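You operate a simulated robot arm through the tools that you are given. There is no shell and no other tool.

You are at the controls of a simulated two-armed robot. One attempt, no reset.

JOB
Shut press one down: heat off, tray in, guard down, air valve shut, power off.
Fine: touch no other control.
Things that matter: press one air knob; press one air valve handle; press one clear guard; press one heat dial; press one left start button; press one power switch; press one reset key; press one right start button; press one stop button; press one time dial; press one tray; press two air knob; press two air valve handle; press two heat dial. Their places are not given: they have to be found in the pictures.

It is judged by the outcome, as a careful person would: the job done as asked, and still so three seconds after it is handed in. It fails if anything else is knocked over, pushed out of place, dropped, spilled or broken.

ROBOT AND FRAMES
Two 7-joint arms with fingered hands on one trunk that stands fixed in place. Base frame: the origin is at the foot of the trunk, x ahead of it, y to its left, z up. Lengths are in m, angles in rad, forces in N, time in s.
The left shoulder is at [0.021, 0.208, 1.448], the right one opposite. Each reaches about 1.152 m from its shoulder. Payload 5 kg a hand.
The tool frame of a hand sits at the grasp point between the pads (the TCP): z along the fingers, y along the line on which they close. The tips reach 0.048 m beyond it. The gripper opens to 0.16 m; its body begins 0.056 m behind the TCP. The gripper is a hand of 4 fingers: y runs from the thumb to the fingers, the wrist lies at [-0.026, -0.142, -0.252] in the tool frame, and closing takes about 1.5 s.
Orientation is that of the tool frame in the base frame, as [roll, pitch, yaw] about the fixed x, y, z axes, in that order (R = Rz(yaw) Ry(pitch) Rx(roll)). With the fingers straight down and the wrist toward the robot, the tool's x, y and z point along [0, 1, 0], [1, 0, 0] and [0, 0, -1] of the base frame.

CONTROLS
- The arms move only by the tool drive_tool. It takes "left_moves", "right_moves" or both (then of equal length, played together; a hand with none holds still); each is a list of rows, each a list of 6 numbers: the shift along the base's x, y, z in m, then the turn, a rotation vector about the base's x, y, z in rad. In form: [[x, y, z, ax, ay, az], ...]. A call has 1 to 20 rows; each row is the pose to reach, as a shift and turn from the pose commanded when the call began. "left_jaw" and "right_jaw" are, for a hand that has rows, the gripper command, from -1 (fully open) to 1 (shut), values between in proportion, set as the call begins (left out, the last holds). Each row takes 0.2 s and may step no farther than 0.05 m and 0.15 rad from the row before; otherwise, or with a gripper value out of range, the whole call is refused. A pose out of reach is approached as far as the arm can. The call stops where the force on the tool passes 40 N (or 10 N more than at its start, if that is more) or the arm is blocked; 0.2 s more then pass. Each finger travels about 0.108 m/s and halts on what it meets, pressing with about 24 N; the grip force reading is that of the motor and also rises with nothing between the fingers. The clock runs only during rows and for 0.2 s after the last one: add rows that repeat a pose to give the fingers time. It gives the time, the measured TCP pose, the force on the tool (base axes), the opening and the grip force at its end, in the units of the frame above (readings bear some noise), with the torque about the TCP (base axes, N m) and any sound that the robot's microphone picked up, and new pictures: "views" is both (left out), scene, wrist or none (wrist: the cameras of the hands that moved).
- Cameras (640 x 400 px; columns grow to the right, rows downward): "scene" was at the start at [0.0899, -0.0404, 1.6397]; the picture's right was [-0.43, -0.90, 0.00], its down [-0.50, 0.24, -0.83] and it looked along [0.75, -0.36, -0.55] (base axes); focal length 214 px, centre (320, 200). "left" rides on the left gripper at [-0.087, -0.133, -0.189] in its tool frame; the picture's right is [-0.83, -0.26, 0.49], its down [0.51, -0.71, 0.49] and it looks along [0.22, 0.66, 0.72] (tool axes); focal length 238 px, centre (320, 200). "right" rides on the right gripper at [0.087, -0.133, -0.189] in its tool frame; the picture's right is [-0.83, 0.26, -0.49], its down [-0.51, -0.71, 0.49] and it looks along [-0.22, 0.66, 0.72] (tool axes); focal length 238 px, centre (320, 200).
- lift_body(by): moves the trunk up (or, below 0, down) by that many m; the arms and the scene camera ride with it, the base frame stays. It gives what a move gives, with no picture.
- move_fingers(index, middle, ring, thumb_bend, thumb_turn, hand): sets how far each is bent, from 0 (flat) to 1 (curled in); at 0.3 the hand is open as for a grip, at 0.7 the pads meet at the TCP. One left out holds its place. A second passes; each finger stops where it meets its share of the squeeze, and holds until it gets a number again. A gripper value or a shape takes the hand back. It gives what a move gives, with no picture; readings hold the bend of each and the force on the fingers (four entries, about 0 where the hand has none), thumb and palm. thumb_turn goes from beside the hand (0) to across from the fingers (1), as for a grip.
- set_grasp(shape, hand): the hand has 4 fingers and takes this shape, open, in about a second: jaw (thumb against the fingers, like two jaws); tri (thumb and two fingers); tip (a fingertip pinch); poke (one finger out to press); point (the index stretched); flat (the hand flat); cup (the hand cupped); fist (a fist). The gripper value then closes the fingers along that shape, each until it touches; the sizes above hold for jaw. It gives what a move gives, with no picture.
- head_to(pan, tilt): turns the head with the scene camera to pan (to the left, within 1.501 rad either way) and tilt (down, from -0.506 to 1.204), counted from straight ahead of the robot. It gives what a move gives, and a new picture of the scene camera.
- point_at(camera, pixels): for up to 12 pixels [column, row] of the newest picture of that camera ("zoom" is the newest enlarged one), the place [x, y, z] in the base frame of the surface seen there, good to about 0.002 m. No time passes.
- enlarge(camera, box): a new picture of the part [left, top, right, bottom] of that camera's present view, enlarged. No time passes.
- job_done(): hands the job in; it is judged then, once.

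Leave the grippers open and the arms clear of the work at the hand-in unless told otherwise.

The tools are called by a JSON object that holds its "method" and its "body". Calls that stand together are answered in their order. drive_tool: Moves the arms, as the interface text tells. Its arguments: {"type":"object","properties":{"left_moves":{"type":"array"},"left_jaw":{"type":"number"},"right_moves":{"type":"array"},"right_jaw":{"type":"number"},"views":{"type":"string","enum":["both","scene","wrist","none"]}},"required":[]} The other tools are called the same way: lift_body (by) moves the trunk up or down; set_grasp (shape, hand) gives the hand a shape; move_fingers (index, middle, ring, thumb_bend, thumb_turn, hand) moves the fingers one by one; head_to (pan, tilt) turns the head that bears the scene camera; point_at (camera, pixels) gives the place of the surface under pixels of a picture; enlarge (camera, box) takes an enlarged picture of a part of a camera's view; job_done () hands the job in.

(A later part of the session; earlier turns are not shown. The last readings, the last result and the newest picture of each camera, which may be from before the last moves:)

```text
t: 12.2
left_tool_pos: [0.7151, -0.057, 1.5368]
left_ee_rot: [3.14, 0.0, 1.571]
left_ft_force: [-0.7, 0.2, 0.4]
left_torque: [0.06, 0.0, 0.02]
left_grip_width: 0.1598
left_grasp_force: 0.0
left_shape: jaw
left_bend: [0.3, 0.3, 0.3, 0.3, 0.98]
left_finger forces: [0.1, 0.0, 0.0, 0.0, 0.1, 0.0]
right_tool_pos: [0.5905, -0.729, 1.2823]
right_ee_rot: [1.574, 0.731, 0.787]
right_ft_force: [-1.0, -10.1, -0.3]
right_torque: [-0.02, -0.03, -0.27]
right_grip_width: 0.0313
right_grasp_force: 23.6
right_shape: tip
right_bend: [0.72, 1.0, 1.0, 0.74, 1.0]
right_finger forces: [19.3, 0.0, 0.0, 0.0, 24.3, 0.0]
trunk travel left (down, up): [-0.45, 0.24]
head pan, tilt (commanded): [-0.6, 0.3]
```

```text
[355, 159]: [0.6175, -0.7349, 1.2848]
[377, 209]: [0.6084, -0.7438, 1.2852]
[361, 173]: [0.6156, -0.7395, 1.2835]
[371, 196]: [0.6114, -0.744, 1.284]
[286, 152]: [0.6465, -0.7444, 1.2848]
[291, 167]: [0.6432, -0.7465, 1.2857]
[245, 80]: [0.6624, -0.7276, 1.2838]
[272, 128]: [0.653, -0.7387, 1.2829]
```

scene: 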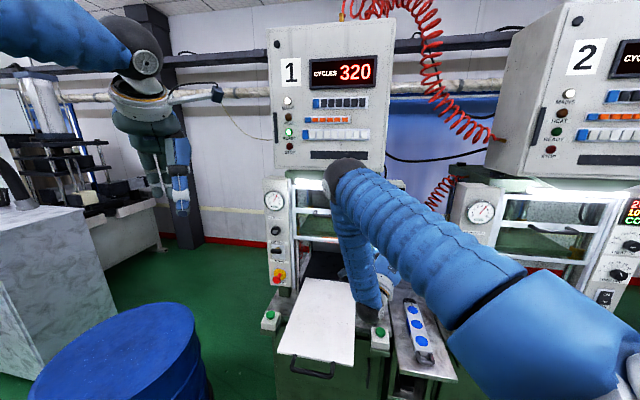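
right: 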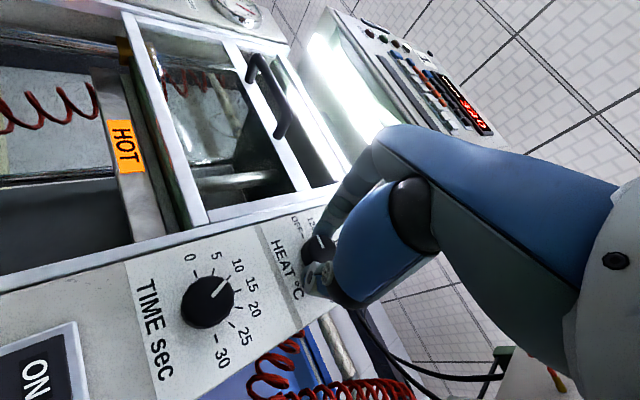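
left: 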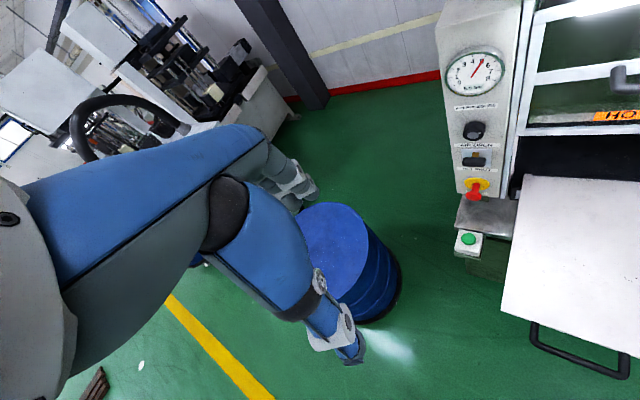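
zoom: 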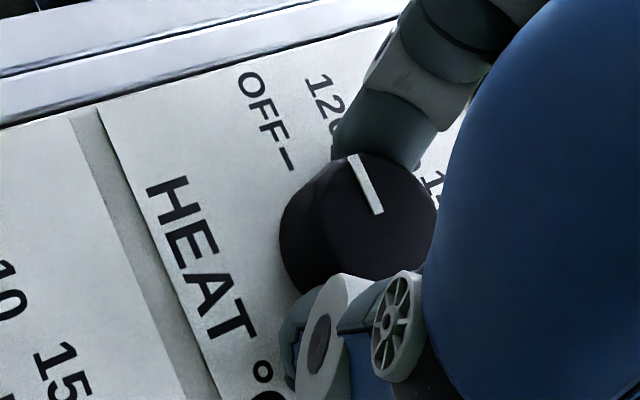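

The pointer is horizontal and pointing left within measuring error, so it's at OFF. I'll open the pinch, back straight off along the panel normal, and check the display and pointer.

{"method": "drive_tool", "body": {"right_moves": [[0, 0, 0, 0, 0, 0], [0, 0, 0, 0, 0, 0], [0, 0, 0, 0, 0, 0], [0, 0, 0, 0, 0, 0]], "right_jaw": 0.1, "views": "none"}}

{"method": "drive_tool", "body": {"right_moves": [[-0.02, 0.02, 0, 0, 0, 0], [-0.045, 0.045, 0, 0, 0, 0], [-0.075, 0.075, 0, 0, 0, 0], [-0.105, 0.105, 0, 0, 0, 0], [-0.105, 0.105, 0, 0, 0, 0]], "views": "both"}}

{"method": "enlarge", "body": {"camera": "right", "box": [220, 130, 360, 310]}}

```text
t: 13.2
left_tool_pos: [0.7152, -0.0544, 1.5356]
left_ee_rot: [-3.14, 0.0, 1.571]
left_ft_force: [0.5, -0.2, -0.3]
left_torque: [-0.03, 0.03, -0.02]
left_grip_width: 0.1597
left_grasp_force: 0.0
left_shape: jaw
left_bend: [0.3, 0.3, 0.3, 0.3, 0.98]
left_finger forces: [0.1, 0.1, 0.0, 0.0, 0.0, 0.0]
right_tool_pos: [0.5907, -0.729, 1.284]
right_ee_rot: [1.574, 0.732, 0.788]
right_ft_force: [0.6, -0.9, 0.6]
right_torque: [0.01, 0.0, -0.01]
right_grip_width: 0.0714
right_grasp_force: 0.0
right_shape: tip
right_bend: [0.73, 0.98, 0.99, 0.71, 1.0]
right_finger forces: [0.0, 0.0, 0.0, 0.1, 0.1, 0.0]
trunk travel left (down, up): [-0.45, 0.24]
head pan, tilt (commanded): [-0.6, 0.3]
```

```text
t: 14.4
left_tool_pos: [0.7158, -0.0562, 1.5358]
left_ee_rot: [-3.142, 0.0, 1.571]
left_ft_force: [-0.2, -2.4, 0.5]
left_torque: [0.1, 0.06, 0.0]
left_grip_width: 0.1598
left_grasp_force: 0.0
left_shape: jaw
left_bend: [0.3, 0.3, 0.3, 0.3, 0.98]
left_finger forces: [0.0, 0.0, 0.1, 0.1, 0.0, 0.0]
right_tool_pos: [0.4857, -0.6247, 1.2823]
right_ee_rot: [1.572, 0.729, 0.786]
right_ft_force: [0.8, -0.4, -1.0]
right_torque: [-0.01, -0.01, 0.03]
right_grip_width: 0.0721
right_grasp_force: 0.1
right_shape: tip
right_bend: [0.73, 0.98, 0.99, 0.71, 1.0]
right_finger forces: [0.0, 0.0, 0.0, 0.0, 0.0, 0.0]
trunk travel left (down, up): [-0.45, 0.24]
head pan, tilt (commanded): [-0.6, 0.3]
```

scene: 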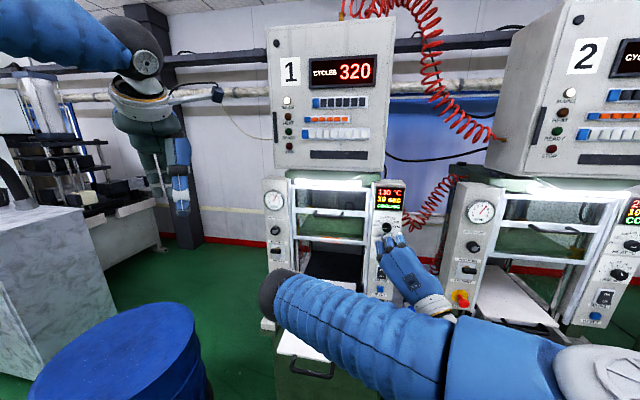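
right: 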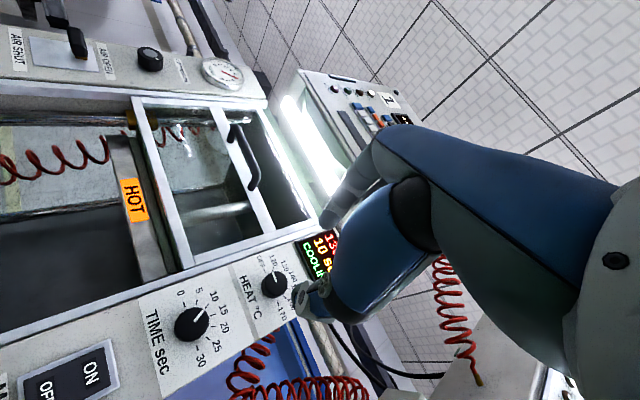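

```text
2.22 times, centred on (290, 220) of right
```

zoom: 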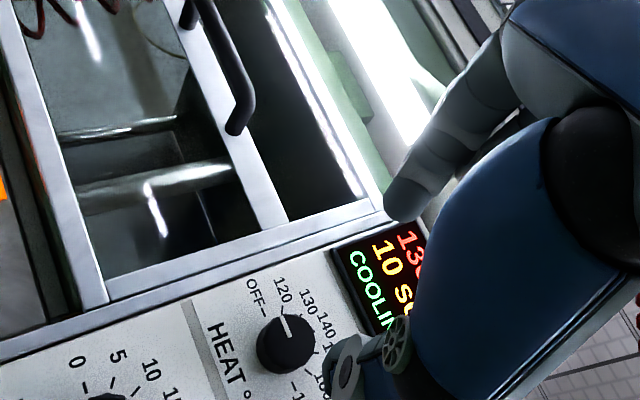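

The display shows cooling. I'll zoom the scene camera on the display and dial.

{"method": "enlarge", "body": {"camera": "scene", "box": [365, 178, 415, 240]}}

{"method": "enlarge", "body": {"camera": "right", "box": [235, 245, 315, 315]}}

```text
6.45 times, centred on (390, 209) of scene
```

zoom: 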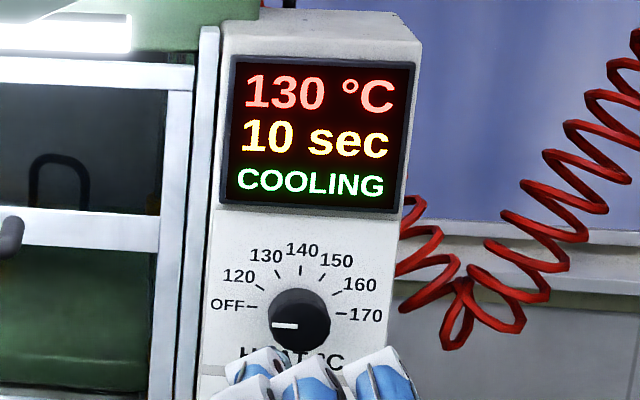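

```text
5.71 times, centred on (275, 280) of right
```

zoom: 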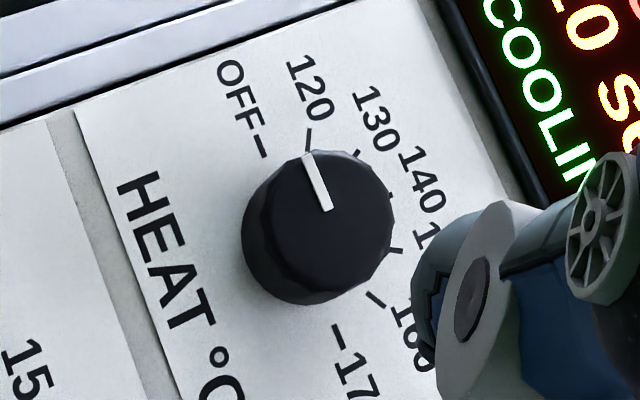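

From the wrist camera the pointer runs parallel to the OFF–170 tick line (22.2° vs 22.3°). I'll confirm with a tighter scene zoom and see whether the temperature is still falling.

{"method": "enlarge", "body": {"camera": "scene", "box": [378, 215, 398, 235]}}

```text
16.00 times, centred on (388, 225) of scene
```

zoom: 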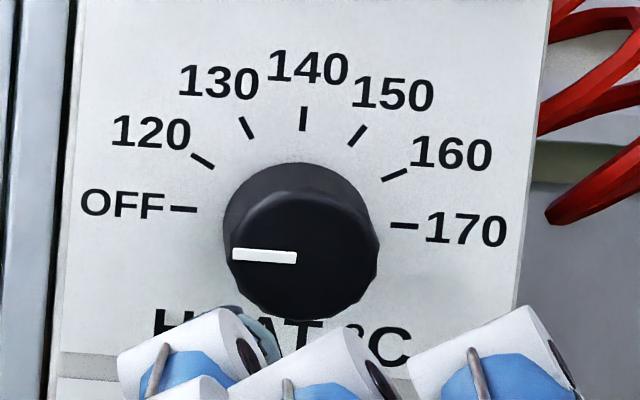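

The pointer is parallel to the OFF tick line, so the heat dial is at OFF. The tray comes next. The left arm reaches it better from above, so I'll first take the right arm back to its fingers-down starting pose, out of the way.

{"method": "drive_tool", "body": {"right_moves": [[-0.0024, 0.0088, 0.0229, 0.09, 0.0951, 0.0036], [-0.0048, 0.0176, 0.0458, 0.18, 0.1902, 0.0073], [-0.0072, 0.0264, 0.0687, 0.2699, 0.2853, 0.0109], [-0.0096, 0.0352, 0.0916, 0.3599, 0.3803, 0.0145], [-0.012, 0.044, 0.1145, 0.4499, 0.4754, 0.0181], [-0.0144, 0.0528, 0.1374, 0.5399, 0.5705, 0.0218], [-0.0168, 0.0616, 0.1603, 0.6298, 0.6656, 0.0254], [-0.0192, 0.0704, 0.1832, 0.7198, 0.7607, 0.029], [-0.0216, 0.0792, 0.2061, 0.8098, 0.8557, 0.0326], [-0.024, 0.088, 0.229, 0.8998, 0.9508, 0.0363], [-0.0264, 0.0968, 0.2519, 0.9897, 1.0459, 0.0399], [-0.0287, 0.1057, 0.2747, 1.0797, 1.141, 0.0435]], "views": "scene"}}

```text
t: 17.0
left_tool_pos: [0.7145, -0.0544, 1.5356]
left_ee_rot: [-3.14, 0.002, 1.571]
left_ft_force: [-0.2, 1.1, -0.2]
left_torque: [-0.01, -0.03, 0.02]
left_grip_width: 0.1596
left_grasp_force: 0.2
left_shape: jaw
left_bend: [0.3, 0.3, 0.3, 0.3, 0.98]
left_finger forces: [0.0, 0.0, 0.1, 0.0, 0.0, 0.0]
right_tool_pos: [0.4551, -0.5159, 1.559]
right_ee_rot: [-3.139, -0.003, 1.571]
right_ft_force: [-0.8, 0.4, 0.2]
right_torque: [0.07, -0.07, 0.0]
right_grip_width: 0.0719
right_grasp_force: 0.0
right_shape: tip
right_bend: [0.73, 0.98, 0.99, 0.71, 1.0]
right_finger forces: [0.0, 0.0, 0.1, 0.0, 0.1, 0.0]
right hand out of reach, approached as far as the arm can: row 2, 3, 4, 5, 6, 7
trunk travel left (down, up): [-0.45, 0.24]
head pan, tilt (commanded): [-0.6, 0.3]
```

scene: 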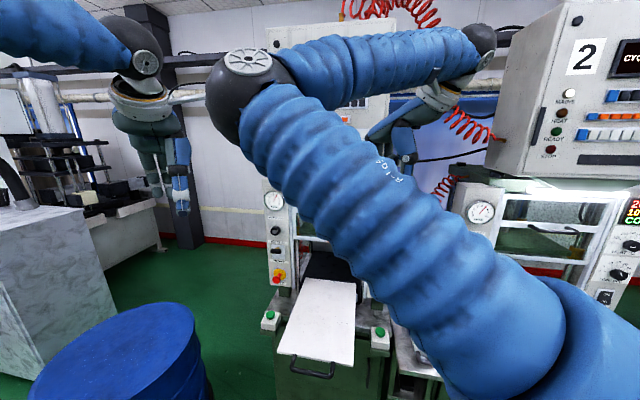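

The right hand is back, but its elbow now points inward around (240,85). I'll measure where it lies and re-check the display reading.

{"method": "point_at", "body": {"camera": "scene", "pixels": [[245, 62], [225, 110], [290, 150], [350, 200], [430, 270], [350, 70], [450, 50], [485, 40], [435, 95]]}}

{"method": "point_at", "body": {"camera": "scene", "pixels": [[305, 300], [340, 300], [312, 372], [322, 374], [300, 366], [290, 357], [330, 355], [285, 345], [350, 360], [310, 345], [272, 315], [380, 333]]}}

{"method": "enlarge", "body": {"camera": "scene", "box": [260, 270, 400, 390]}}

```text
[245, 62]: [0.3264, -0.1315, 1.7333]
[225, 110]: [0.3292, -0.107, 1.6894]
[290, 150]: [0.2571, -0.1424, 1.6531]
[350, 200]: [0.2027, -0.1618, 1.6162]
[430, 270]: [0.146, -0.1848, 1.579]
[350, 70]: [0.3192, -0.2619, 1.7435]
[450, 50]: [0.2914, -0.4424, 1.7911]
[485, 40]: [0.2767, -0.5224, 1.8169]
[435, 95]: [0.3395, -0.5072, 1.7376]
```

```text
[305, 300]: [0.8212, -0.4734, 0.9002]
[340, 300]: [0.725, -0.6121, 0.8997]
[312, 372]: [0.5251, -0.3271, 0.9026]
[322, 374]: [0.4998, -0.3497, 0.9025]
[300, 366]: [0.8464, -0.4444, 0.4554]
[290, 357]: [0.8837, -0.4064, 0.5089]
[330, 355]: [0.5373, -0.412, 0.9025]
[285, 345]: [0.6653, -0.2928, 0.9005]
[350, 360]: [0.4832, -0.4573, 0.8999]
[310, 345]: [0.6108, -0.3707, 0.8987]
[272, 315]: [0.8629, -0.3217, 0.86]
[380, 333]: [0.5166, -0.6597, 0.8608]
```

```text
3.33 times, centred on (330, 330) of scene
```

zoom: 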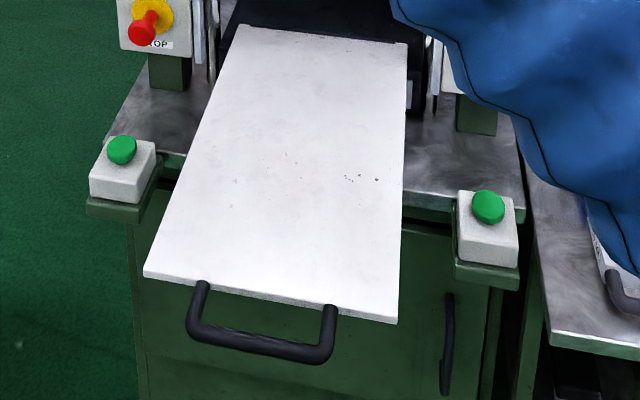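

The right elbow sits at (0.33,-0.12,1.69), above where the left arm will work. I'll check the left arm and the drum, and measure the tray's handle and back edge before moving the left hand.

{"method": "point_at", "body": {"camera": "scene", "pixels": [[145, 60], [60, 30], [150, 105], [110, 330], [190, 330], [306, 280], [355, 285], [291, 366], [333, 375], [294, 356], [334, 363], [160, 310]]}}

```text
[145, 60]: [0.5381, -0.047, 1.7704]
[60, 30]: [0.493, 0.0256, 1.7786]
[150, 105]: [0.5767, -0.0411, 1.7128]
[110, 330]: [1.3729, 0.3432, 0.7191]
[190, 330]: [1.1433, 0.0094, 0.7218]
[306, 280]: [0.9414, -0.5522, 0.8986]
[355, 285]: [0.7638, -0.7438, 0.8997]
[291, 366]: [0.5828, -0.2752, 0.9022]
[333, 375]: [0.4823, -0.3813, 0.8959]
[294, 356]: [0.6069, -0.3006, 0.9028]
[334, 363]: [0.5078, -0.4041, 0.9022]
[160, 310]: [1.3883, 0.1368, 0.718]
```

The drum is far off at x>1.0. The handle centre is at about (0.527,-0.324,0.90). I'll lower the left hand, fingers down, to (0.55,-0.10,1.05) while yawing it 45° to face the press.

{"method": "drive_tool", "body": {"left_moves": [[-0.0149, -0.0041, -0.0442, 0, 0, -0.0714], [-0.0298, -0.0082, -0.0884, 0, 0, -0.1428], [-0.0447, -0.0123, -0.1325, 0, 0, -0.2142], [-0.0596, -0.0164, -0.1767, 0, 0, -0.2856], [-0.0745, -0.0205, -0.2209, 0, 0, -0.357], [-0.0895, -0.0245, -0.2651, 0, 0, -0.4284], [-0.1044, -0.0286, -0.3093, 0, 0, -0.4998], [-0.1193, -0.0327, -0.3535, 0, 0, -0.5712], [-0.1342, -0.0368, -0.3976, 0, 0, -0.6426], [-0.1491, -0.0409, -0.4418, 0, 0, -0.714], [-0.164, -0.045, -0.486, 0, 0, -0.7854]], "left_jaw": -0.4, "views": "both"}}

```text
t: 19.4
left_tool_pos: [0.5508, -0.0987, 1.05]
left_ee_rot: [3.141, 0.003, 0.786]
left_ft_force: [1.6, 0.4, 1.5]
left_torque: [0.02, 0.16, -0.07]
left_grip_width: 0.1121
left_grasp_force: 0.0
left_shape: jaw
left_bend: [0.27, 0.37, 0.35, 0.59, 0.99]
left_finger forces: [0.0, 0.0, 0.0, 0.0, 0.0, 0.1]
right_tool_pos: [0.4569, -0.5179, 1.5587]
right_ee_rot: [-3.14, 0.0, 1.571]
right_ft_force: [0.9, -0.2, 0.3]
right_torque: [0.02, 0.06, 0.03]
right_grip_width: 0.0721
right_grasp_force: 0.2
right_shape: tip
right_bend: [0.73, 0.98, 0.99, 0.71, 1.0]
right_finger forces: [0.0, 0.0, 0.0, 0.1, 0.0, 0.1]
trunk travel left (down, up): [-0.45, 0.24]
head pan, tilt (commanded): [-0.6, 0.3]
```

scene: 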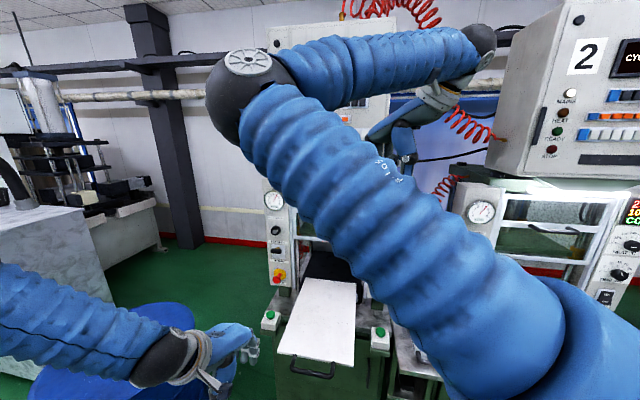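
left: 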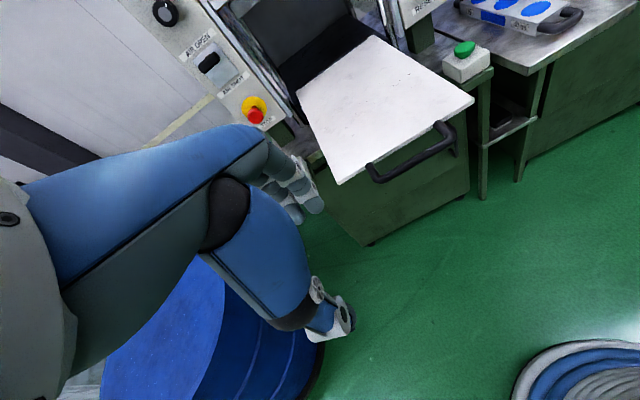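

The left arm is in a good pose and the tray and handle show clearly in its wrist view. I'll tilt the head down and move the left hand in front of the tray handle, just above its height first.

{"method": "drive_tool", "body": {"left_moves": [[-0.022, -0.02, -0.02, 0, 0, 0], [-0.044, -0.039, -0.04, 0, 0, 0], [-0.066, -0.058, -0.06, 0, 0, 0], [-0.088, -0.078, -0.08, 0, 0, 0], [-0.11, -0.098, -0.1, 0, 0, 0], [-0.13, -0.117, -0.125, 0, 0, 0], [-0.13, -0.117, -0.14, 0, 0, 0]], "views": "wrist"}}

{"method": "head_to", "body": {"pan": -0.4, "tilt": 0.8}}

```text
t: 21.0
left_tool_pos: [0.4203, -0.2185, 0.91]
left_ee_rot: [3.141, 0.0, 0.787]
left_ft_force: [0.3, -0.9, -0.2]
left_torque: [-0.04, 0.06, 0.01]
left_grip_width: 0.1119
left_grasp_force: 0.1
left_shape: jaw
left_bend: [0.27, 0.37, 0.35, 0.59, 0.99]
left_finger forces: [0.0, 0.1, 0.1, 0.0, 0.0, 0.0]
right_tool_pos: [0.4564, -0.5179, 1.5579]
right_ee_rot: [-3.14, 0.0, 1.571]
right_ft_force: [0.4, 0.0, -0.8]
right_torque: [0.0, 0.03, -0.03]
right_grip_width: 0.0722
right_grasp_force: 0.1
right_shape: tip
right_bend: [0.73, 0.98, 0.99, 0.71, 1.0]
right_finger forces: [0.0, 0.0, 0.0, 0.0, 0.1, 0.1]
trunk travel left (down, up): [-0.45, 0.24]
head pan, tilt (commanded): [-0.6, 0.3]
```

left: 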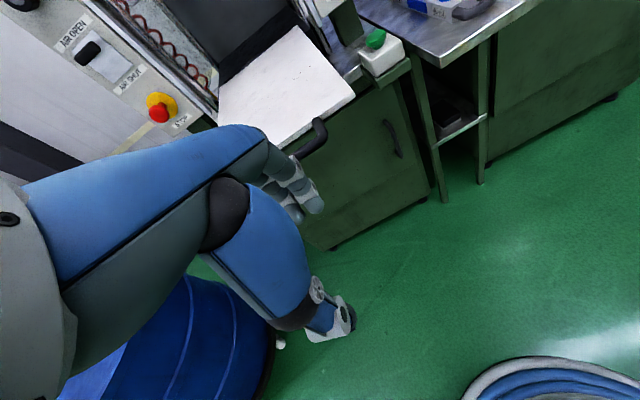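

```text
t: 21.9
left_tool_pos: [0.4203, -0.2155, 0.9115]
left_ee_rot: [-3.141, 0.001, 0.786]
left_ft_force: [0.0, -0.9, -0.7]
left_torque: [-0.01, 0.01, 0.05]
left_grip_width: 0.112
left_grasp_force: 0.0
left_shape: jaw
left_bend: [0.27, 0.37, 0.35, 0.59, 0.99]
left_finger forces: [0.0, 0.0, 0.0, 0.1, 0.1, 0.0]
right_tool_pos: [0.4563, -0.5175, 1.5574]
right_ee_rot: [-3.139, 0.002, 1.572]
right_ft_force: [-0.3, -0.6, 0.6]
right_torque: [-0.02, -0.01, 0.02]
right_grip_width: 0.0719
right_grasp_force: 0.0
right_shape: tip
right_bend: [0.73, 0.98, 0.99, 0.71, 1.0]
right_finger forces: [0.0, 0.1, 0.0, 0.0, 0.0, 0.1]
trunk travel left (down, up): [-0.45, 0.24]
head pan, tilt (commanded): [-0.4, 0.799]
```

scene: 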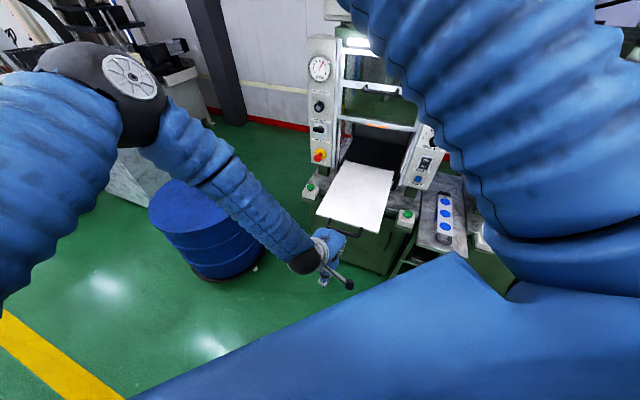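

I'll zoom in on the left hand near the tray handle to check its height and lateral alignment.

{"method": "enlarge", "body": {"camera": "scene", "box": [290, 170, 410, 300]}}

{"method": "enlarge", "body": {"camera": "left", "box": [190, 60, 400, 260]}}

```text
3.08 times, centred on (350, 235) of scene
```

zoom: 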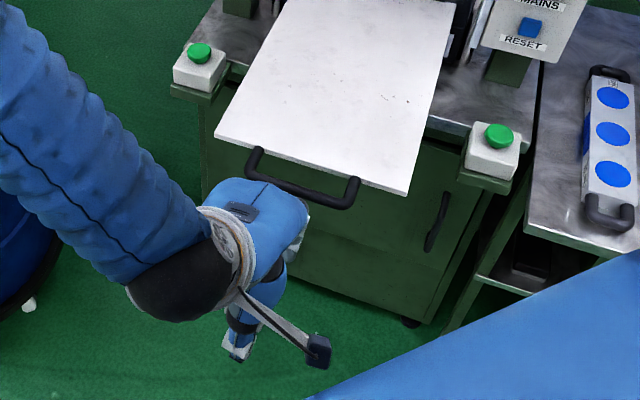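

```text
2.00 times, centred on (295, 160) of left
```

zoom: 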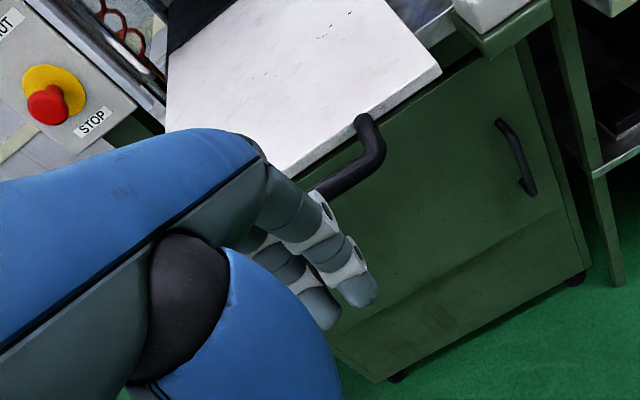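

{"method": "point_at", "body": {"camera": "left", "pixels": [[315, 205], [310, 190], [302, 175], [290, 160], [297, 210], [290, 195], [325, 147], [313, 157], [335, 130], [286, 149], [300, 163]]}}

```text
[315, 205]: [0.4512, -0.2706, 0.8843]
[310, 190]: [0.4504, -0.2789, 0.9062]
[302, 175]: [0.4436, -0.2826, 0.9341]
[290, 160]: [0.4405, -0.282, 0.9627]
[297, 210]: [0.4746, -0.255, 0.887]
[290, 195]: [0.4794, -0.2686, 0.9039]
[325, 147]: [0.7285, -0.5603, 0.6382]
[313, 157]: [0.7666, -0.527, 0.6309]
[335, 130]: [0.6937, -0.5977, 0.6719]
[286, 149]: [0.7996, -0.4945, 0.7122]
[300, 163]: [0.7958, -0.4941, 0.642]
```

The finger backs are upright at x-y≈0.74 and the bar is at 0.848, with good lateral overlap. I'll push along (0.707,-0.707,0) by about 0.15 m and look.

{"method": "drive_tool", "body": {"left_moves": [[0.0212, -0.0212, 0, 0, 0, 0], [0.0424, -0.0424, 0, 0, 0, 0], [0.0566, -0.0566, 0, 0, 0, 0], [0.0707, -0.0707, 0, 0, 0, 0], [0.0849, -0.0849, 0, 0, 0, 0], [0.099, -0.099, 0, 0, 0, 0], [0.1061, -0.1061, 0, 0, 0, 0]], "views": "both"}}

{"method": "enlarge", "body": {"camera": "scene", "box": [290, 130, 430, 280]}}

```text
t: 23.5
left_tool_pos: [0.524, -0.3238, 0.9109]
left_ee_rot: [-3.141, 0.0, 0.786]
left_ft_force: [-1.4, 1.5, 0.7]
left_torque: [0.05, 0.02, 0.04]
left_grip_width: 0.1115
left_grasp_force: 0.2
left_shape: jaw
left_bend: [0.27, 0.38, 0.35, 0.59, 0.99]
left_finger forces: [0.0, 1.1, 0.1, 0.0, 0.0, 0.0]
right_tool_pos: [0.4552, -0.5189, 1.5581]
right_ee_rot: [-3.139, 0.001, 1.572]
right_ft_force: [-1.1, -0.3, -0.7]
right_torque: [-0.02, 0.0, -0.05]
right_grip_width: 0.0722
right_grasp_force: 0.1
right_shape: tip
right_bend: [0.73, 0.98, 0.99, 0.71, 1.0]
right_finger forces: [0.1, 0.0, 0.0, 0.0, 0.1, 0.0]
trunk travel left (down, up): [-0.45, 0.24]
head pan, tilt (commanded): [-0.4, 0.799]
```

scene: 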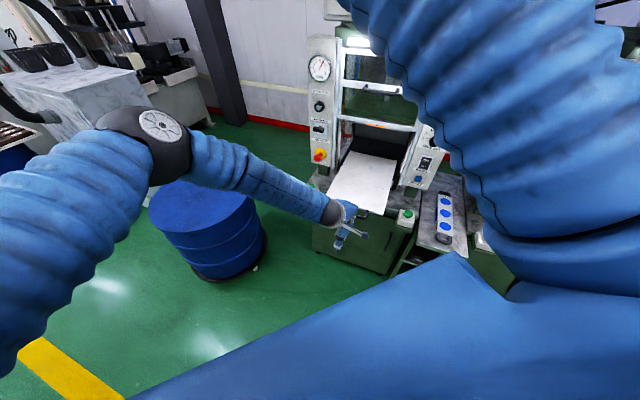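
left: 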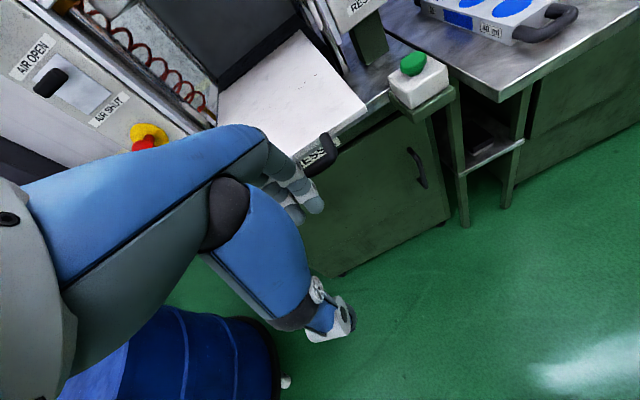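

```text
2.67 times, centred on (360, 205) of scene
```

zoom: 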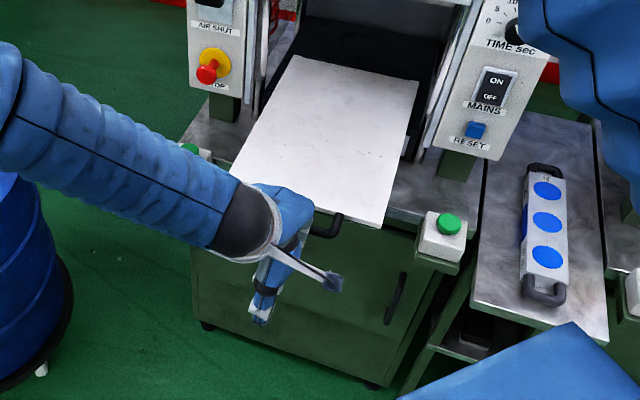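

The tray slides easily with about 2 N. Before pushing further I'll check that the left forearm stays well above the left start button.

{"method": "point_at", "body": {"camera": "scene", "pixels": [[250, 180], [280, 190], [310, 210], [325, 215], [340, 205], [160, 130], [215, 165], [262, 208], [310, 187], [345, 240]]}}

```text
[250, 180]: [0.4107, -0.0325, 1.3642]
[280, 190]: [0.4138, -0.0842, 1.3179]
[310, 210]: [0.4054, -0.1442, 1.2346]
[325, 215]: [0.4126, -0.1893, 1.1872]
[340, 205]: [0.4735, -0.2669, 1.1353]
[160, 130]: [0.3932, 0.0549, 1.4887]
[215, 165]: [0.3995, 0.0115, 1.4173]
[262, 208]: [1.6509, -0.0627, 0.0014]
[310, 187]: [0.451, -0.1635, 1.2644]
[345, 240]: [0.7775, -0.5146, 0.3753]
```

The forearm is above z=1.13 and clear of everything. I'll push another 0.14 m.

{"method": "drive_tool", "body": {"left_moves": [[0.0141, -0.0141, 0, 0, 0, 0], [0.0283, -0.0283, 0, 0, 0, 0], [0.0424, -0.0424, 0, 0, 0, 0], [0.0566, -0.0566, 0, 0, 0, 0], [0.0707, -0.0707, 0, 0, 0, 0], [0.0849, -0.0849, 0, 0, 0, 0], [0.099, -0.099, 0, 0, 0, 0]], "views": "both"}}

{"method": "enlarge", "body": {"camera": "scene", "box": [290, 110, 430, 260]}}

```text
t: 25.1
left_tool_pos: [0.6114, -0.4063, 0.9101]
left_ee_rot: [-3.142, 0.001, 0.787]
left_ft_force: [-0.5, 1.3, 0.4]
left_torque: [-0.02, 0.01, -0.03]
left_grip_width: 0.1117
left_grasp_force: 0.1
left_shape: jaw
left_bend: [0.27, 0.38, 0.35, 0.59, 0.99]
left_finger forces: [0.0, 0.1, 0.0, 0.1, 0.1, 0.1]
left hand out of reach, approached as far as the arm can: row 7
right_tool_pos: [0.4565, -0.5183, 1.5585]
right_ee_rot: [-3.14, 0.0, 1.571]
right_ft_force: [0.4, 0.1, 0.6]
right_torque: [-0.05, -0.02, -0.04]
right_grip_width: 0.0721
right_grasp_force: 0.1
right_shape: tip
right_bend: [0.73, 0.98, 0.99, 0.71, 1.0]
right_finger forces: [0.0, 0.1, 0.1, 0.0, 0.0, 0.0]
trunk travel left (down, up): [-0.45, 0.24]
head pan, tilt (commanded): [-0.4, 0.799]
```

scene: 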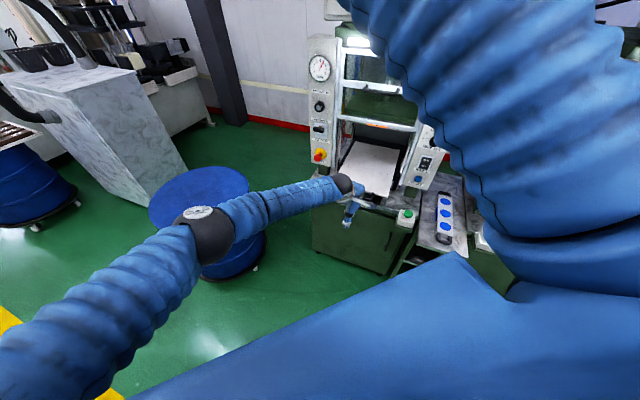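
left: 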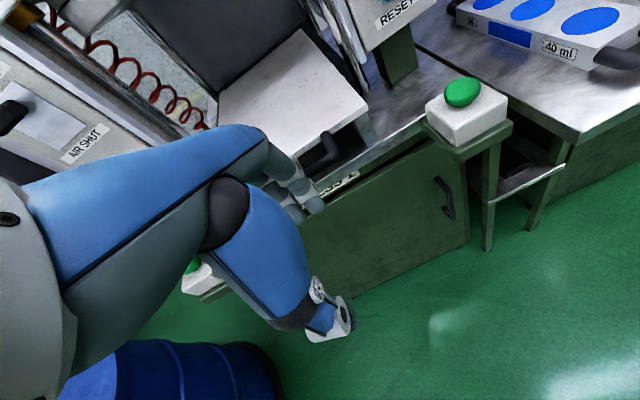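

```text
2.67 times, centred on (360, 185) of scene
```

zoom: 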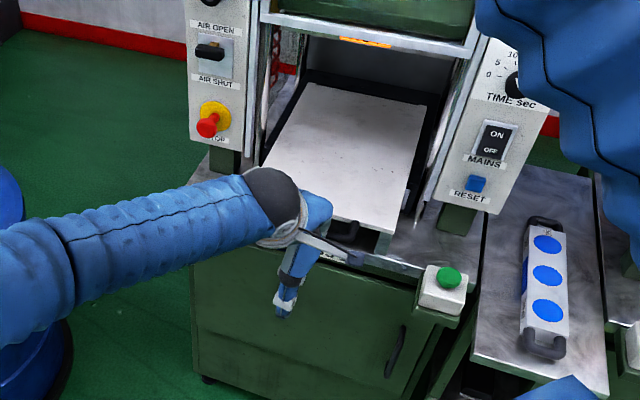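

The tray is most of the way in, but the left arm is at its reach limit. The right arm can finish this from above with more room, so I'll withdraw the left arm to the left side first.

{"method": "drive_tool", "body": {"left_moves": [[-0.035, 0.035, 0, 0, 0, 0], [-0.07, 0.07, 0, 0, 0, 0], [-0.105, 0.105, 0, 0, 0, 0], [-0.125, 0.138, 0.018, 0, 0, 0], [-0.135, 0.172, 0.045, 0, 0, 0], [-0.135, 0.206, 0.075, 0, 0, 0], [-0.13, 0.24, 0.105, 0, 0, 0], [-0.125, 0.274, 0.135, 0, 0, 0], [-0.12, 0.308, 0.165, 0, 0, 0], [-0.115, 0.342, 0.195, 0, 0, 0], [-0.11, 0.376, 0.225, 0, 0, 0], [-0.105, 0.41, 0.255, 0, 0, 0], [-0.1, 0.444, 0.285, 0, 0, 0], [-0.095, 0.478, 0.315, 0, 0, 0], [-0.09, 0.512, 0.345, 0, 0, 0], [-0.085, 0.546, 0.375, 0, 0, 0]], "views": "scene"}}

{"method": "enlarge", "body": {"camera": "scene", "box": [290, 30, 450, 250]}}

```text
t: 28.5
left_tool_pos: [0.526, 0.1402, 1.2856]
left_ee_rot: [-3.141, 0.001, 0.784]
left_ft_force: [-1.2, 1.5, -0.7]
left_torque: [-0.12, -0.1, 0.01]
left_grip_width: 0.1123
left_grasp_force: 0.1
left_shape: jaw
left_bend: [0.27, 0.37, 0.35, 0.59, 0.99]
left_finger forces: [0.0, 0.0, 0.0, 0.0, 0.1, 0.0]
right_tool_pos: [0.4546, -0.5154, 1.5597]
right_ee_rot: [3.141, 0.003, 1.572]
right_ft_force: [-0.6, 1.8, -0.1]
right_torque: [-0.11, -0.05, -0.05]
right_grip_width: 0.072
right_grasp_force: 0.0
right_shape: tip
right_bend: [0.73, 0.98, 0.99, 0.71, 1.0]
right_finger forces: [0.0, 0.0, 0.0, 0.0, 0.0, 0.0]
trunk travel left (down, up): [-0.45, 0.24]
head pan, tilt (commanded): [-0.4, 0.799]
```

scene: 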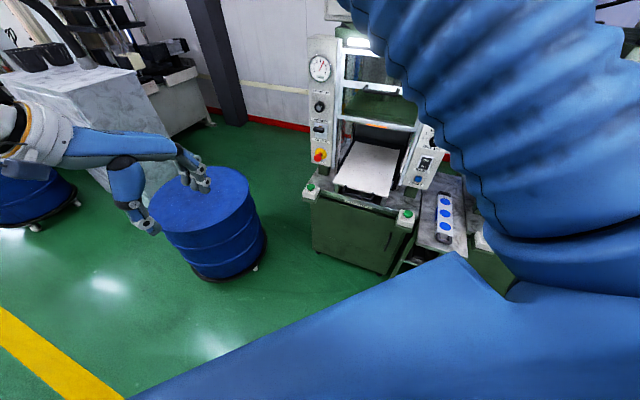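

```text
1.82 times, centred on (370, 140) of scene
```

zoom: 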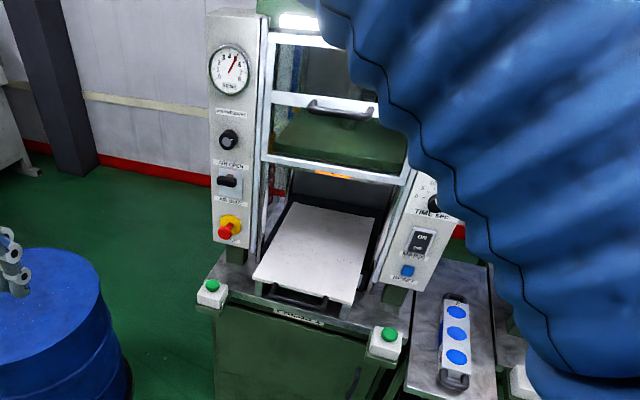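

Now I'll measure where the tray's handle and front edge are.

{"method": "enlarge", "body": {"camera": "scene", "box": [320, 130, 420, 210]}}

```text
5.00 times, centred on (370, 170) of scene
```

zoom: 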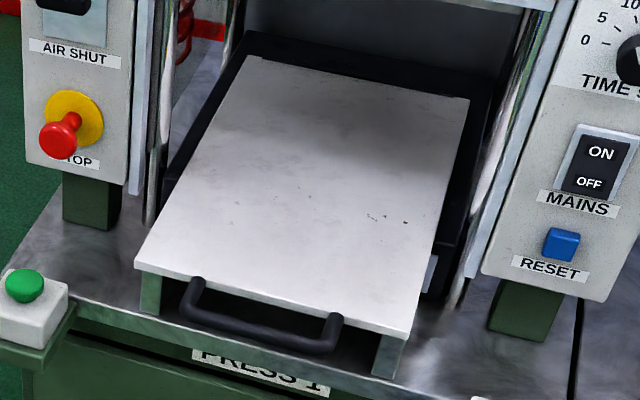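

{"method": "point_at", "body": {"camera": "zoom", "pixels": [[260, 334], [200, 310], [320, 350], [140, 265], [405, 328], [193, 285], [335, 322], [252, 60], [465, 98], [270, 300], [150, 300], [385, 355]]}}

```text
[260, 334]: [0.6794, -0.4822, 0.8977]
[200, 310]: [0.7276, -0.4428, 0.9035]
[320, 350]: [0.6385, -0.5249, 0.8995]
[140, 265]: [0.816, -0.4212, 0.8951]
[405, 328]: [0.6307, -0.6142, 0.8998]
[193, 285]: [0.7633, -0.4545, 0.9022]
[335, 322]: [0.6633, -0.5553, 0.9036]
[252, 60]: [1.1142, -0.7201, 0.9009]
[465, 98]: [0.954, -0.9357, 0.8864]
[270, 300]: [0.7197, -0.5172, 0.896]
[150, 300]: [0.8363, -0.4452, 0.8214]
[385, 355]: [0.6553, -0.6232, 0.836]
```

The tray bar is now at x-y=1.163, with roughly 0.1 m or less to go. I'll open the right hand to the jaw shape, then bring it over the front of the tray, fingers down and yawed 45°, staying high at z=1.2.

{"method": "set_grasp", "body": {"hand": "right", "shape": "jaw"}}

{"method": "drive_tool", "body": {"right_moves": [[0.0105, 0.0155, -0.036, 0, 0, -0.0785], [0.021, 0.031, -0.072, 0, 0, -0.1571], [0.0315, 0.0465, -0.108, 0, 0, -0.2356], [0.042, 0.062, -0.144, 0, 0, -0.3142], [0.0525, 0.0775, -0.18, 0, 0, -0.3927], [0.063, 0.093, -0.216, 0, 0, -0.4712], [0.0735, 0.1085, -0.252, 0, 0, -0.5498], [0.084, 0.124, -0.288, 0, 0, -0.6283], [0.0945, 0.1395, -0.324, 0, 0, -0.7069], [0.105, 0.155, -0.36, 0, 0, -0.7854]], "right_jaw": -0.4, "views": "both"}}

```text
t: 29.4
left_tool_pos: [0.5271, 0.1383, 1.2848]
left_ee_rot: [-3.141, 0.001, 0.785]
left_ft_force: [-0.3, 0.0, -0.1]
left_torque: [0.03, 0.01, -0.03]
left_grip_width: 0.1122
left_grasp_force: 0.2
left_shape: jaw
left_bend: [0.27, 0.37, 0.35, 0.59, 0.99]
left_finger forces: [0.0, 0.0, 0.0, 0.0, 0.0, 0.0]
right_tool_pos: [0.4562, -0.5167, 1.5578]
right_ee_rot: [3.141, 0.001, 1.571]
right_ft_force: [-1.1, -0.3, -0.1]
right_torque: [0.01, -0.02, 0.0]
right_grip_width: 0.1597
right_grasp_force: 0.1
right_shape: jaw
right_bend: [0.3, 0.3, 0.3, 0.3, 0.98]
right_finger forces: [0.1, 0.1, 0.1, 0.1, 0.0, 0.0]
trunk travel left (down, up): [-0.45, 0.24]
head pan, tilt (commanded): [-0.4, 0.799]
```

```text
t: 31.8
left_tool_pos: [0.5267, 0.1391, 1.2853]
left_ee_rot: [-3.141, 0.0, 0.785]
left_ft_force: [-0.7, -0.2, 0.1]
left_torque: [-0.02, -0.06, 0.01]
left_grip_width: 0.112
left_grasp_force: 0.1
left_shape: jaw
left_bend: [0.27, 0.37, 0.35, 0.59, 0.99]
left_finger forces: [0.0, 0.0, 0.0, 0.0, 0.1, 0.0]
right_tool_pos: [0.5743, -0.4937, 1.2254]
right_ee_rot: [3.107, -0.022, 0.759]
right_ft_force: [-0.7, 0.7, 0.0]
right_torque: [-0.02, 0.0, 0.0]
right_grip_width: 0.112
right_grasp_force: 0.2
right_shape: jaw
right_bend: [0.27, 0.37, 0.35, 0.59, 0.99]
right_finger forces: [0.1, 0.0, 0.0, 0.1, 0.0, 0.1]
right hand out of reach, approached as far as the arm can: row 2, 3, 4, 5, 6, 7, 8, 9, 10
trunk travel left (down, up): [-0.45, 0.24]
head pan, tilt (commanded): [-0.4, 0.799]
stopped in row 10 (right hand): the arm was blocked; the commanded pose is now the measured one
```

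scene: 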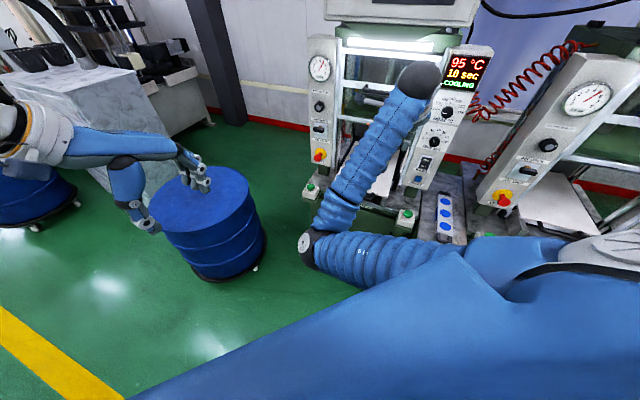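
right: 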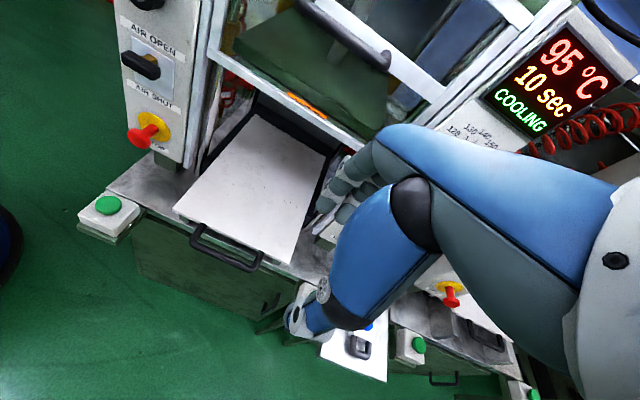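

The display now reads 95 °C and falling, which confirms the heat is off. The right arm reported being blocked at (0.574,-0.494,1.225), so I'll check what's near its elbow and wrist.

{"method": "point_at", "body": {"camera": "scene", "pixels": [[308, 245], [340, 205], [375, 140], [405, 95], [420, 70], [410, 110], [400, 255], [450, 260], [350, 260], [330, 230]]}}

{"method": "enlarge", "body": {"camera": "scene", "box": [290, 20, 510, 280]}}

```text
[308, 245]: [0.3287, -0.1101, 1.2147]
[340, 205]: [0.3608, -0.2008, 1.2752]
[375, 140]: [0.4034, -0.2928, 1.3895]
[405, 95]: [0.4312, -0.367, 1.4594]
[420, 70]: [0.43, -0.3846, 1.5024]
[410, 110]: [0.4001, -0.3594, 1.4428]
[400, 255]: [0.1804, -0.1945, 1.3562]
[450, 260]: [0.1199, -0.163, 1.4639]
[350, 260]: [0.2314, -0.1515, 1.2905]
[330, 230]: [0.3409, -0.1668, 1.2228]
```

```text
1.54 times, centred on (400, 150) of scene
```

zoom: 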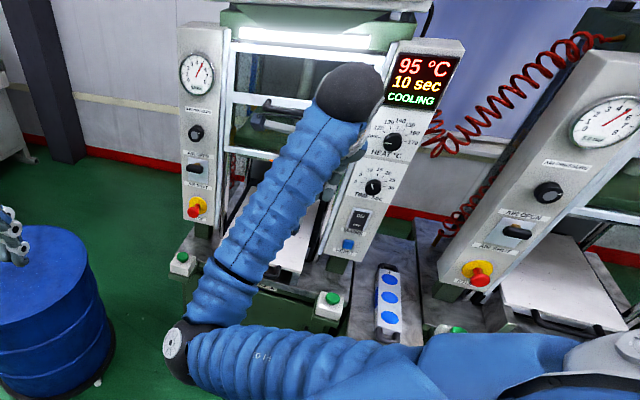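

Nothing is touching; the elbow is just near a joint limit in this posture. The fingers-forward posture with the trunk lower suits the right arm better, both here and for the later steps. I'll back the right hand off and pitch its fingers up to point at the press.

{"method": "drive_tool", "body": {"right_moves": [[-0.0062, 0.0078, -0.0004, -0.0917, -0.0893, 0.0], [-0.0123, 0.0157, -0.0008, -0.1834, -0.1786, 0.0], [-0.0185, 0.0235, -0.0013, -0.2751, -0.2679, 0.0], [-0.0247, 0.0313, -0.0017, -0.3668, -0.3571, 0.0], [-0.0308, 0.0392, -0.0021, -0.4585, -0.4464, 0.0], [-0.037, 0.047, -0.0025, -0.5503, -0.5357, 0.0], [-0.0432, 0.0548, -0.0029, -0.642, -0.625, 0.0], [-0.0493, 0.0627, -0.0033, -0.7337, -0.7143, 0.0], [-0.0555, 0.0705, -0.0038, -0.8254, -0.8036, 0.0], [-0.0617, 0.0783, -0.0042, -0.9171, -0.8928, 0.0], [-0.0678, 0.0862, -0.0046, -1.0088, -0.9821, 0.0], [-0.074, 0.094, -0.005, -1.1005, -1.0714, 0.0]], "views": "both"}}

```text
t: 32.6
left_tool_pos: [0.5272, 0.1396, 1.2853]
left_ee_rot: [3.141, 0.0, 0.787]
left_ft_force: [-1.0, 0.3, 0.4]
left_torque: [0.01, 0.01, 0.01]
left_grip_width: 0.1123
left_grasp_force: 0.0
left_shape: jaw
left_bend: [0.27, 0.37, 0.35, 0.59, 0.99]
left_finger forces: [0.0, 0.0, 0.0, 0.0, 0.0, 0.1]
right_tool_pos: [0.5792, -0.5534, 1.3319]
right_ee_rot: [2.645, -0.142, 0.75]
right_ft_force: [0.5, -0.5, -0.2]
right_torque: [0.0, -0.03, -0.01]
right_grip_width: 0.1123
right_grasp_force: 0.0
right_shape: jaw
right_bend: [0.27, 0.37, 0.35, 0.59, 0.99]
right_finger forces: [0.1, 0.0, 0.0, 0.0, 0.0, 0.0]
right hand out of reach, approached as far as the arm can: row 1, 2, 3
trunk travel left (down, up): [-0.45, 0.24]
head pan, tilt (commanded): [-0.4, 0.799]
stopped in row 3 (right hand): the arm was blocked; the commanded pose is now the measured one
```

scene: 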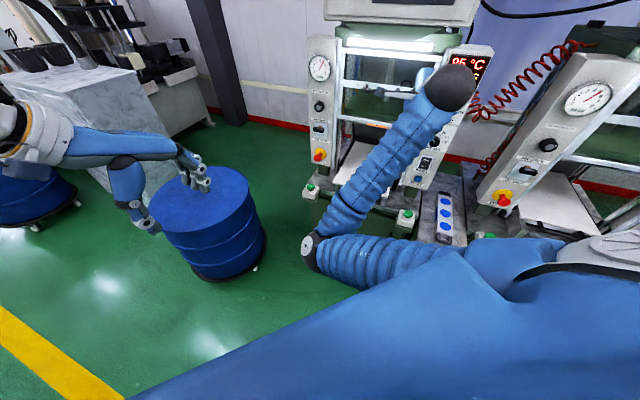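
right: 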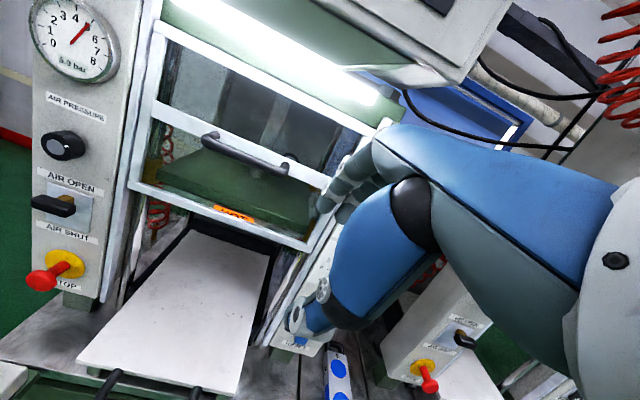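

The wrist is at a joint limit in this elbow-low posture. I'll go through the pose reached at the end of the dial turn (fingers forward, rolled about 42°), since the arm is known to unfold from there.

{"method": "drive_tool", "body": {"right_moves": [[-0.0085, -0.0065, -0.0045, -0.1188, -0.0156, 0.0318], [-0.017, -0.013, -0.009, -0.2375, -0.0311, 0.0637], [-0.0255, -0.0194, -0.0135, -0.3563, -0.0467, 0.0955], [-0.034, -0.0259, -0.018, -0.4751, -0.0622, 0.1274], [-0.0425, -0.0324, -0.0225, -0.5939, -0.0778, 0.1592], [-0.051, -0.0389, -0.0271, -0.7126, -0.0933, 0.191], [-0.0595, -0.0454, -0.0316, -0.8314, -0.1089, 0.2229], [-0.068, -0.0519, -0.0361, -0.9502, -0.1244, 0.2547], [-0.0765, -0.0583, -0.0406, -1.069, -0.14, 0.2865], [-0.085, -0.0648, -0.0451, -1.1877, -0.1555, 0.3184], [-0.0935, -0.0713, -0.0496, -1.3065, -0.1711, 0.3502]], "views": "both"}}

```text
t: 33.4
left_tool_pos: [0.5267, 0.1387, 1.2849]
left_ee_rot: [3.14, -0.001, 0.785]
left_ft_force: [-1.4, -0.3, 0.0]
left_torque: [0.04, 0.0, 0.04]
left_grip_width: 0.1122
left_grasp_force: 0.1
left_shape: jaw
left_bend: [0.27, 0.37, 0.35, 0.59, 0.99]
left_finger forces: [0.1, 0.0, 0.1, 0.1, 0.0, 0.0]
right_tool_pos: [0.5615, -0.5905, 1.4288]
right_ee_rot: [2.243, -0.045, 0.811]
right_ft_force: [-0.5, -0.4, 0.2]
right_torque: [-0.03, -0.03, 0.03]
right_grip_width: 0.112
right_grasp_force: 0.0
right_shape: jaw
right_bend: [0.27, 0.37, 0.35, 0.59, 0.99]
right_finger forces: [0.1, 0.1, 0.1, 0.0, 0.0, 0.1]
trunk travel left (down, up): [-0.45, 0.24]
head pan, tilt (commanded): [-0.4, 0.799]
stopped in row 3 (right hand): the arm was blocked; the commanded pose is now the measured one
```

scene: 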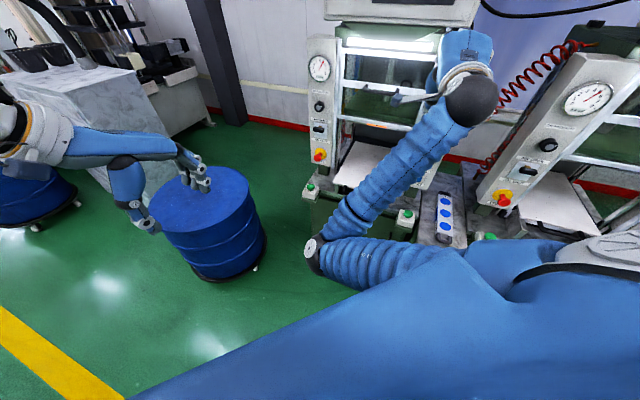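
right: 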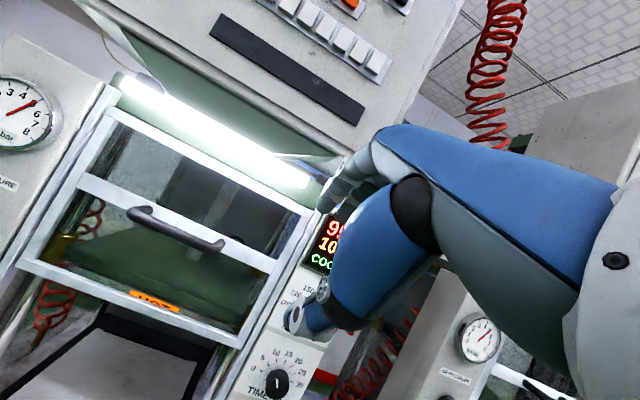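

The hand rotated but didn't track the shift, and it's now close under the cabinet. I'll first move straight back from the press to regain clearance, and see how the arm follows.

{"method": "drive_tool", "body": {"right_moves": [[-0.02, 0.01, -0.005, 0, 0, 0], [-0.045, 0.02, -0.015, 0, 0, 0], [-0.07, 0.03, -0.03, 0, 0, 0], [-0.095, 0.04, -0.05, 0, 0, 0]], "views": "scene"}}

```text
t: 34.6
left_tool_pos: [0.5285, 0.1379, 1.2847]
left_ee_rot: [-3.141, 0.0, 0.786]
left_ft_force: [0.0, -0.8, -0.4]
left_torque: [0.03, 0.0, 0.01]
left_grip_width: 0.1118
left_grasp_force: 0.0
left_shape: jaw
left_bend: [0.27, 0.37, 0.35, 0.59, 0.99]
left_finger forces: [0.0, 0.1, 0.0, 0.1, 0.0, 0.0]
right_tool_pos: [0.5492, -0.6123, 1.4465]
right_ee_rot: [2.138, -0.089, 0.773]
right_ft_force: [-0.5, -0.1, -0.5]
right_torque: [-0.04, 0.01, 0.04]
right_grip_width: 0.112
right_grasp_force: 0.0
right_shape: jaw
right_bend: [0.27, 0.37, 0.35, 0.59, 0.99]
right_finger forces: [0.0, 0.1, 0.0, 0.0, 0.0, 0.0]
right hand out of reach, approached as far as the arm can: row 1, 2, 3, 4
trunk travel left (down, up): [-0.45, 0.24]
head pan, tilt (commanded): [-0.4, 0.799]
stopped in row 4 (right hand): the arm was blocked; the commanded pose is now the measured one
```

scene: 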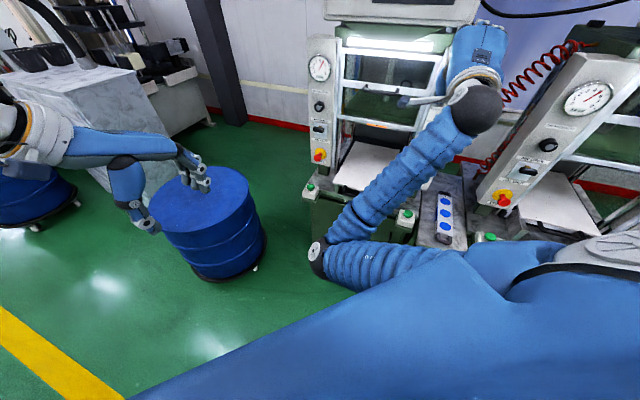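

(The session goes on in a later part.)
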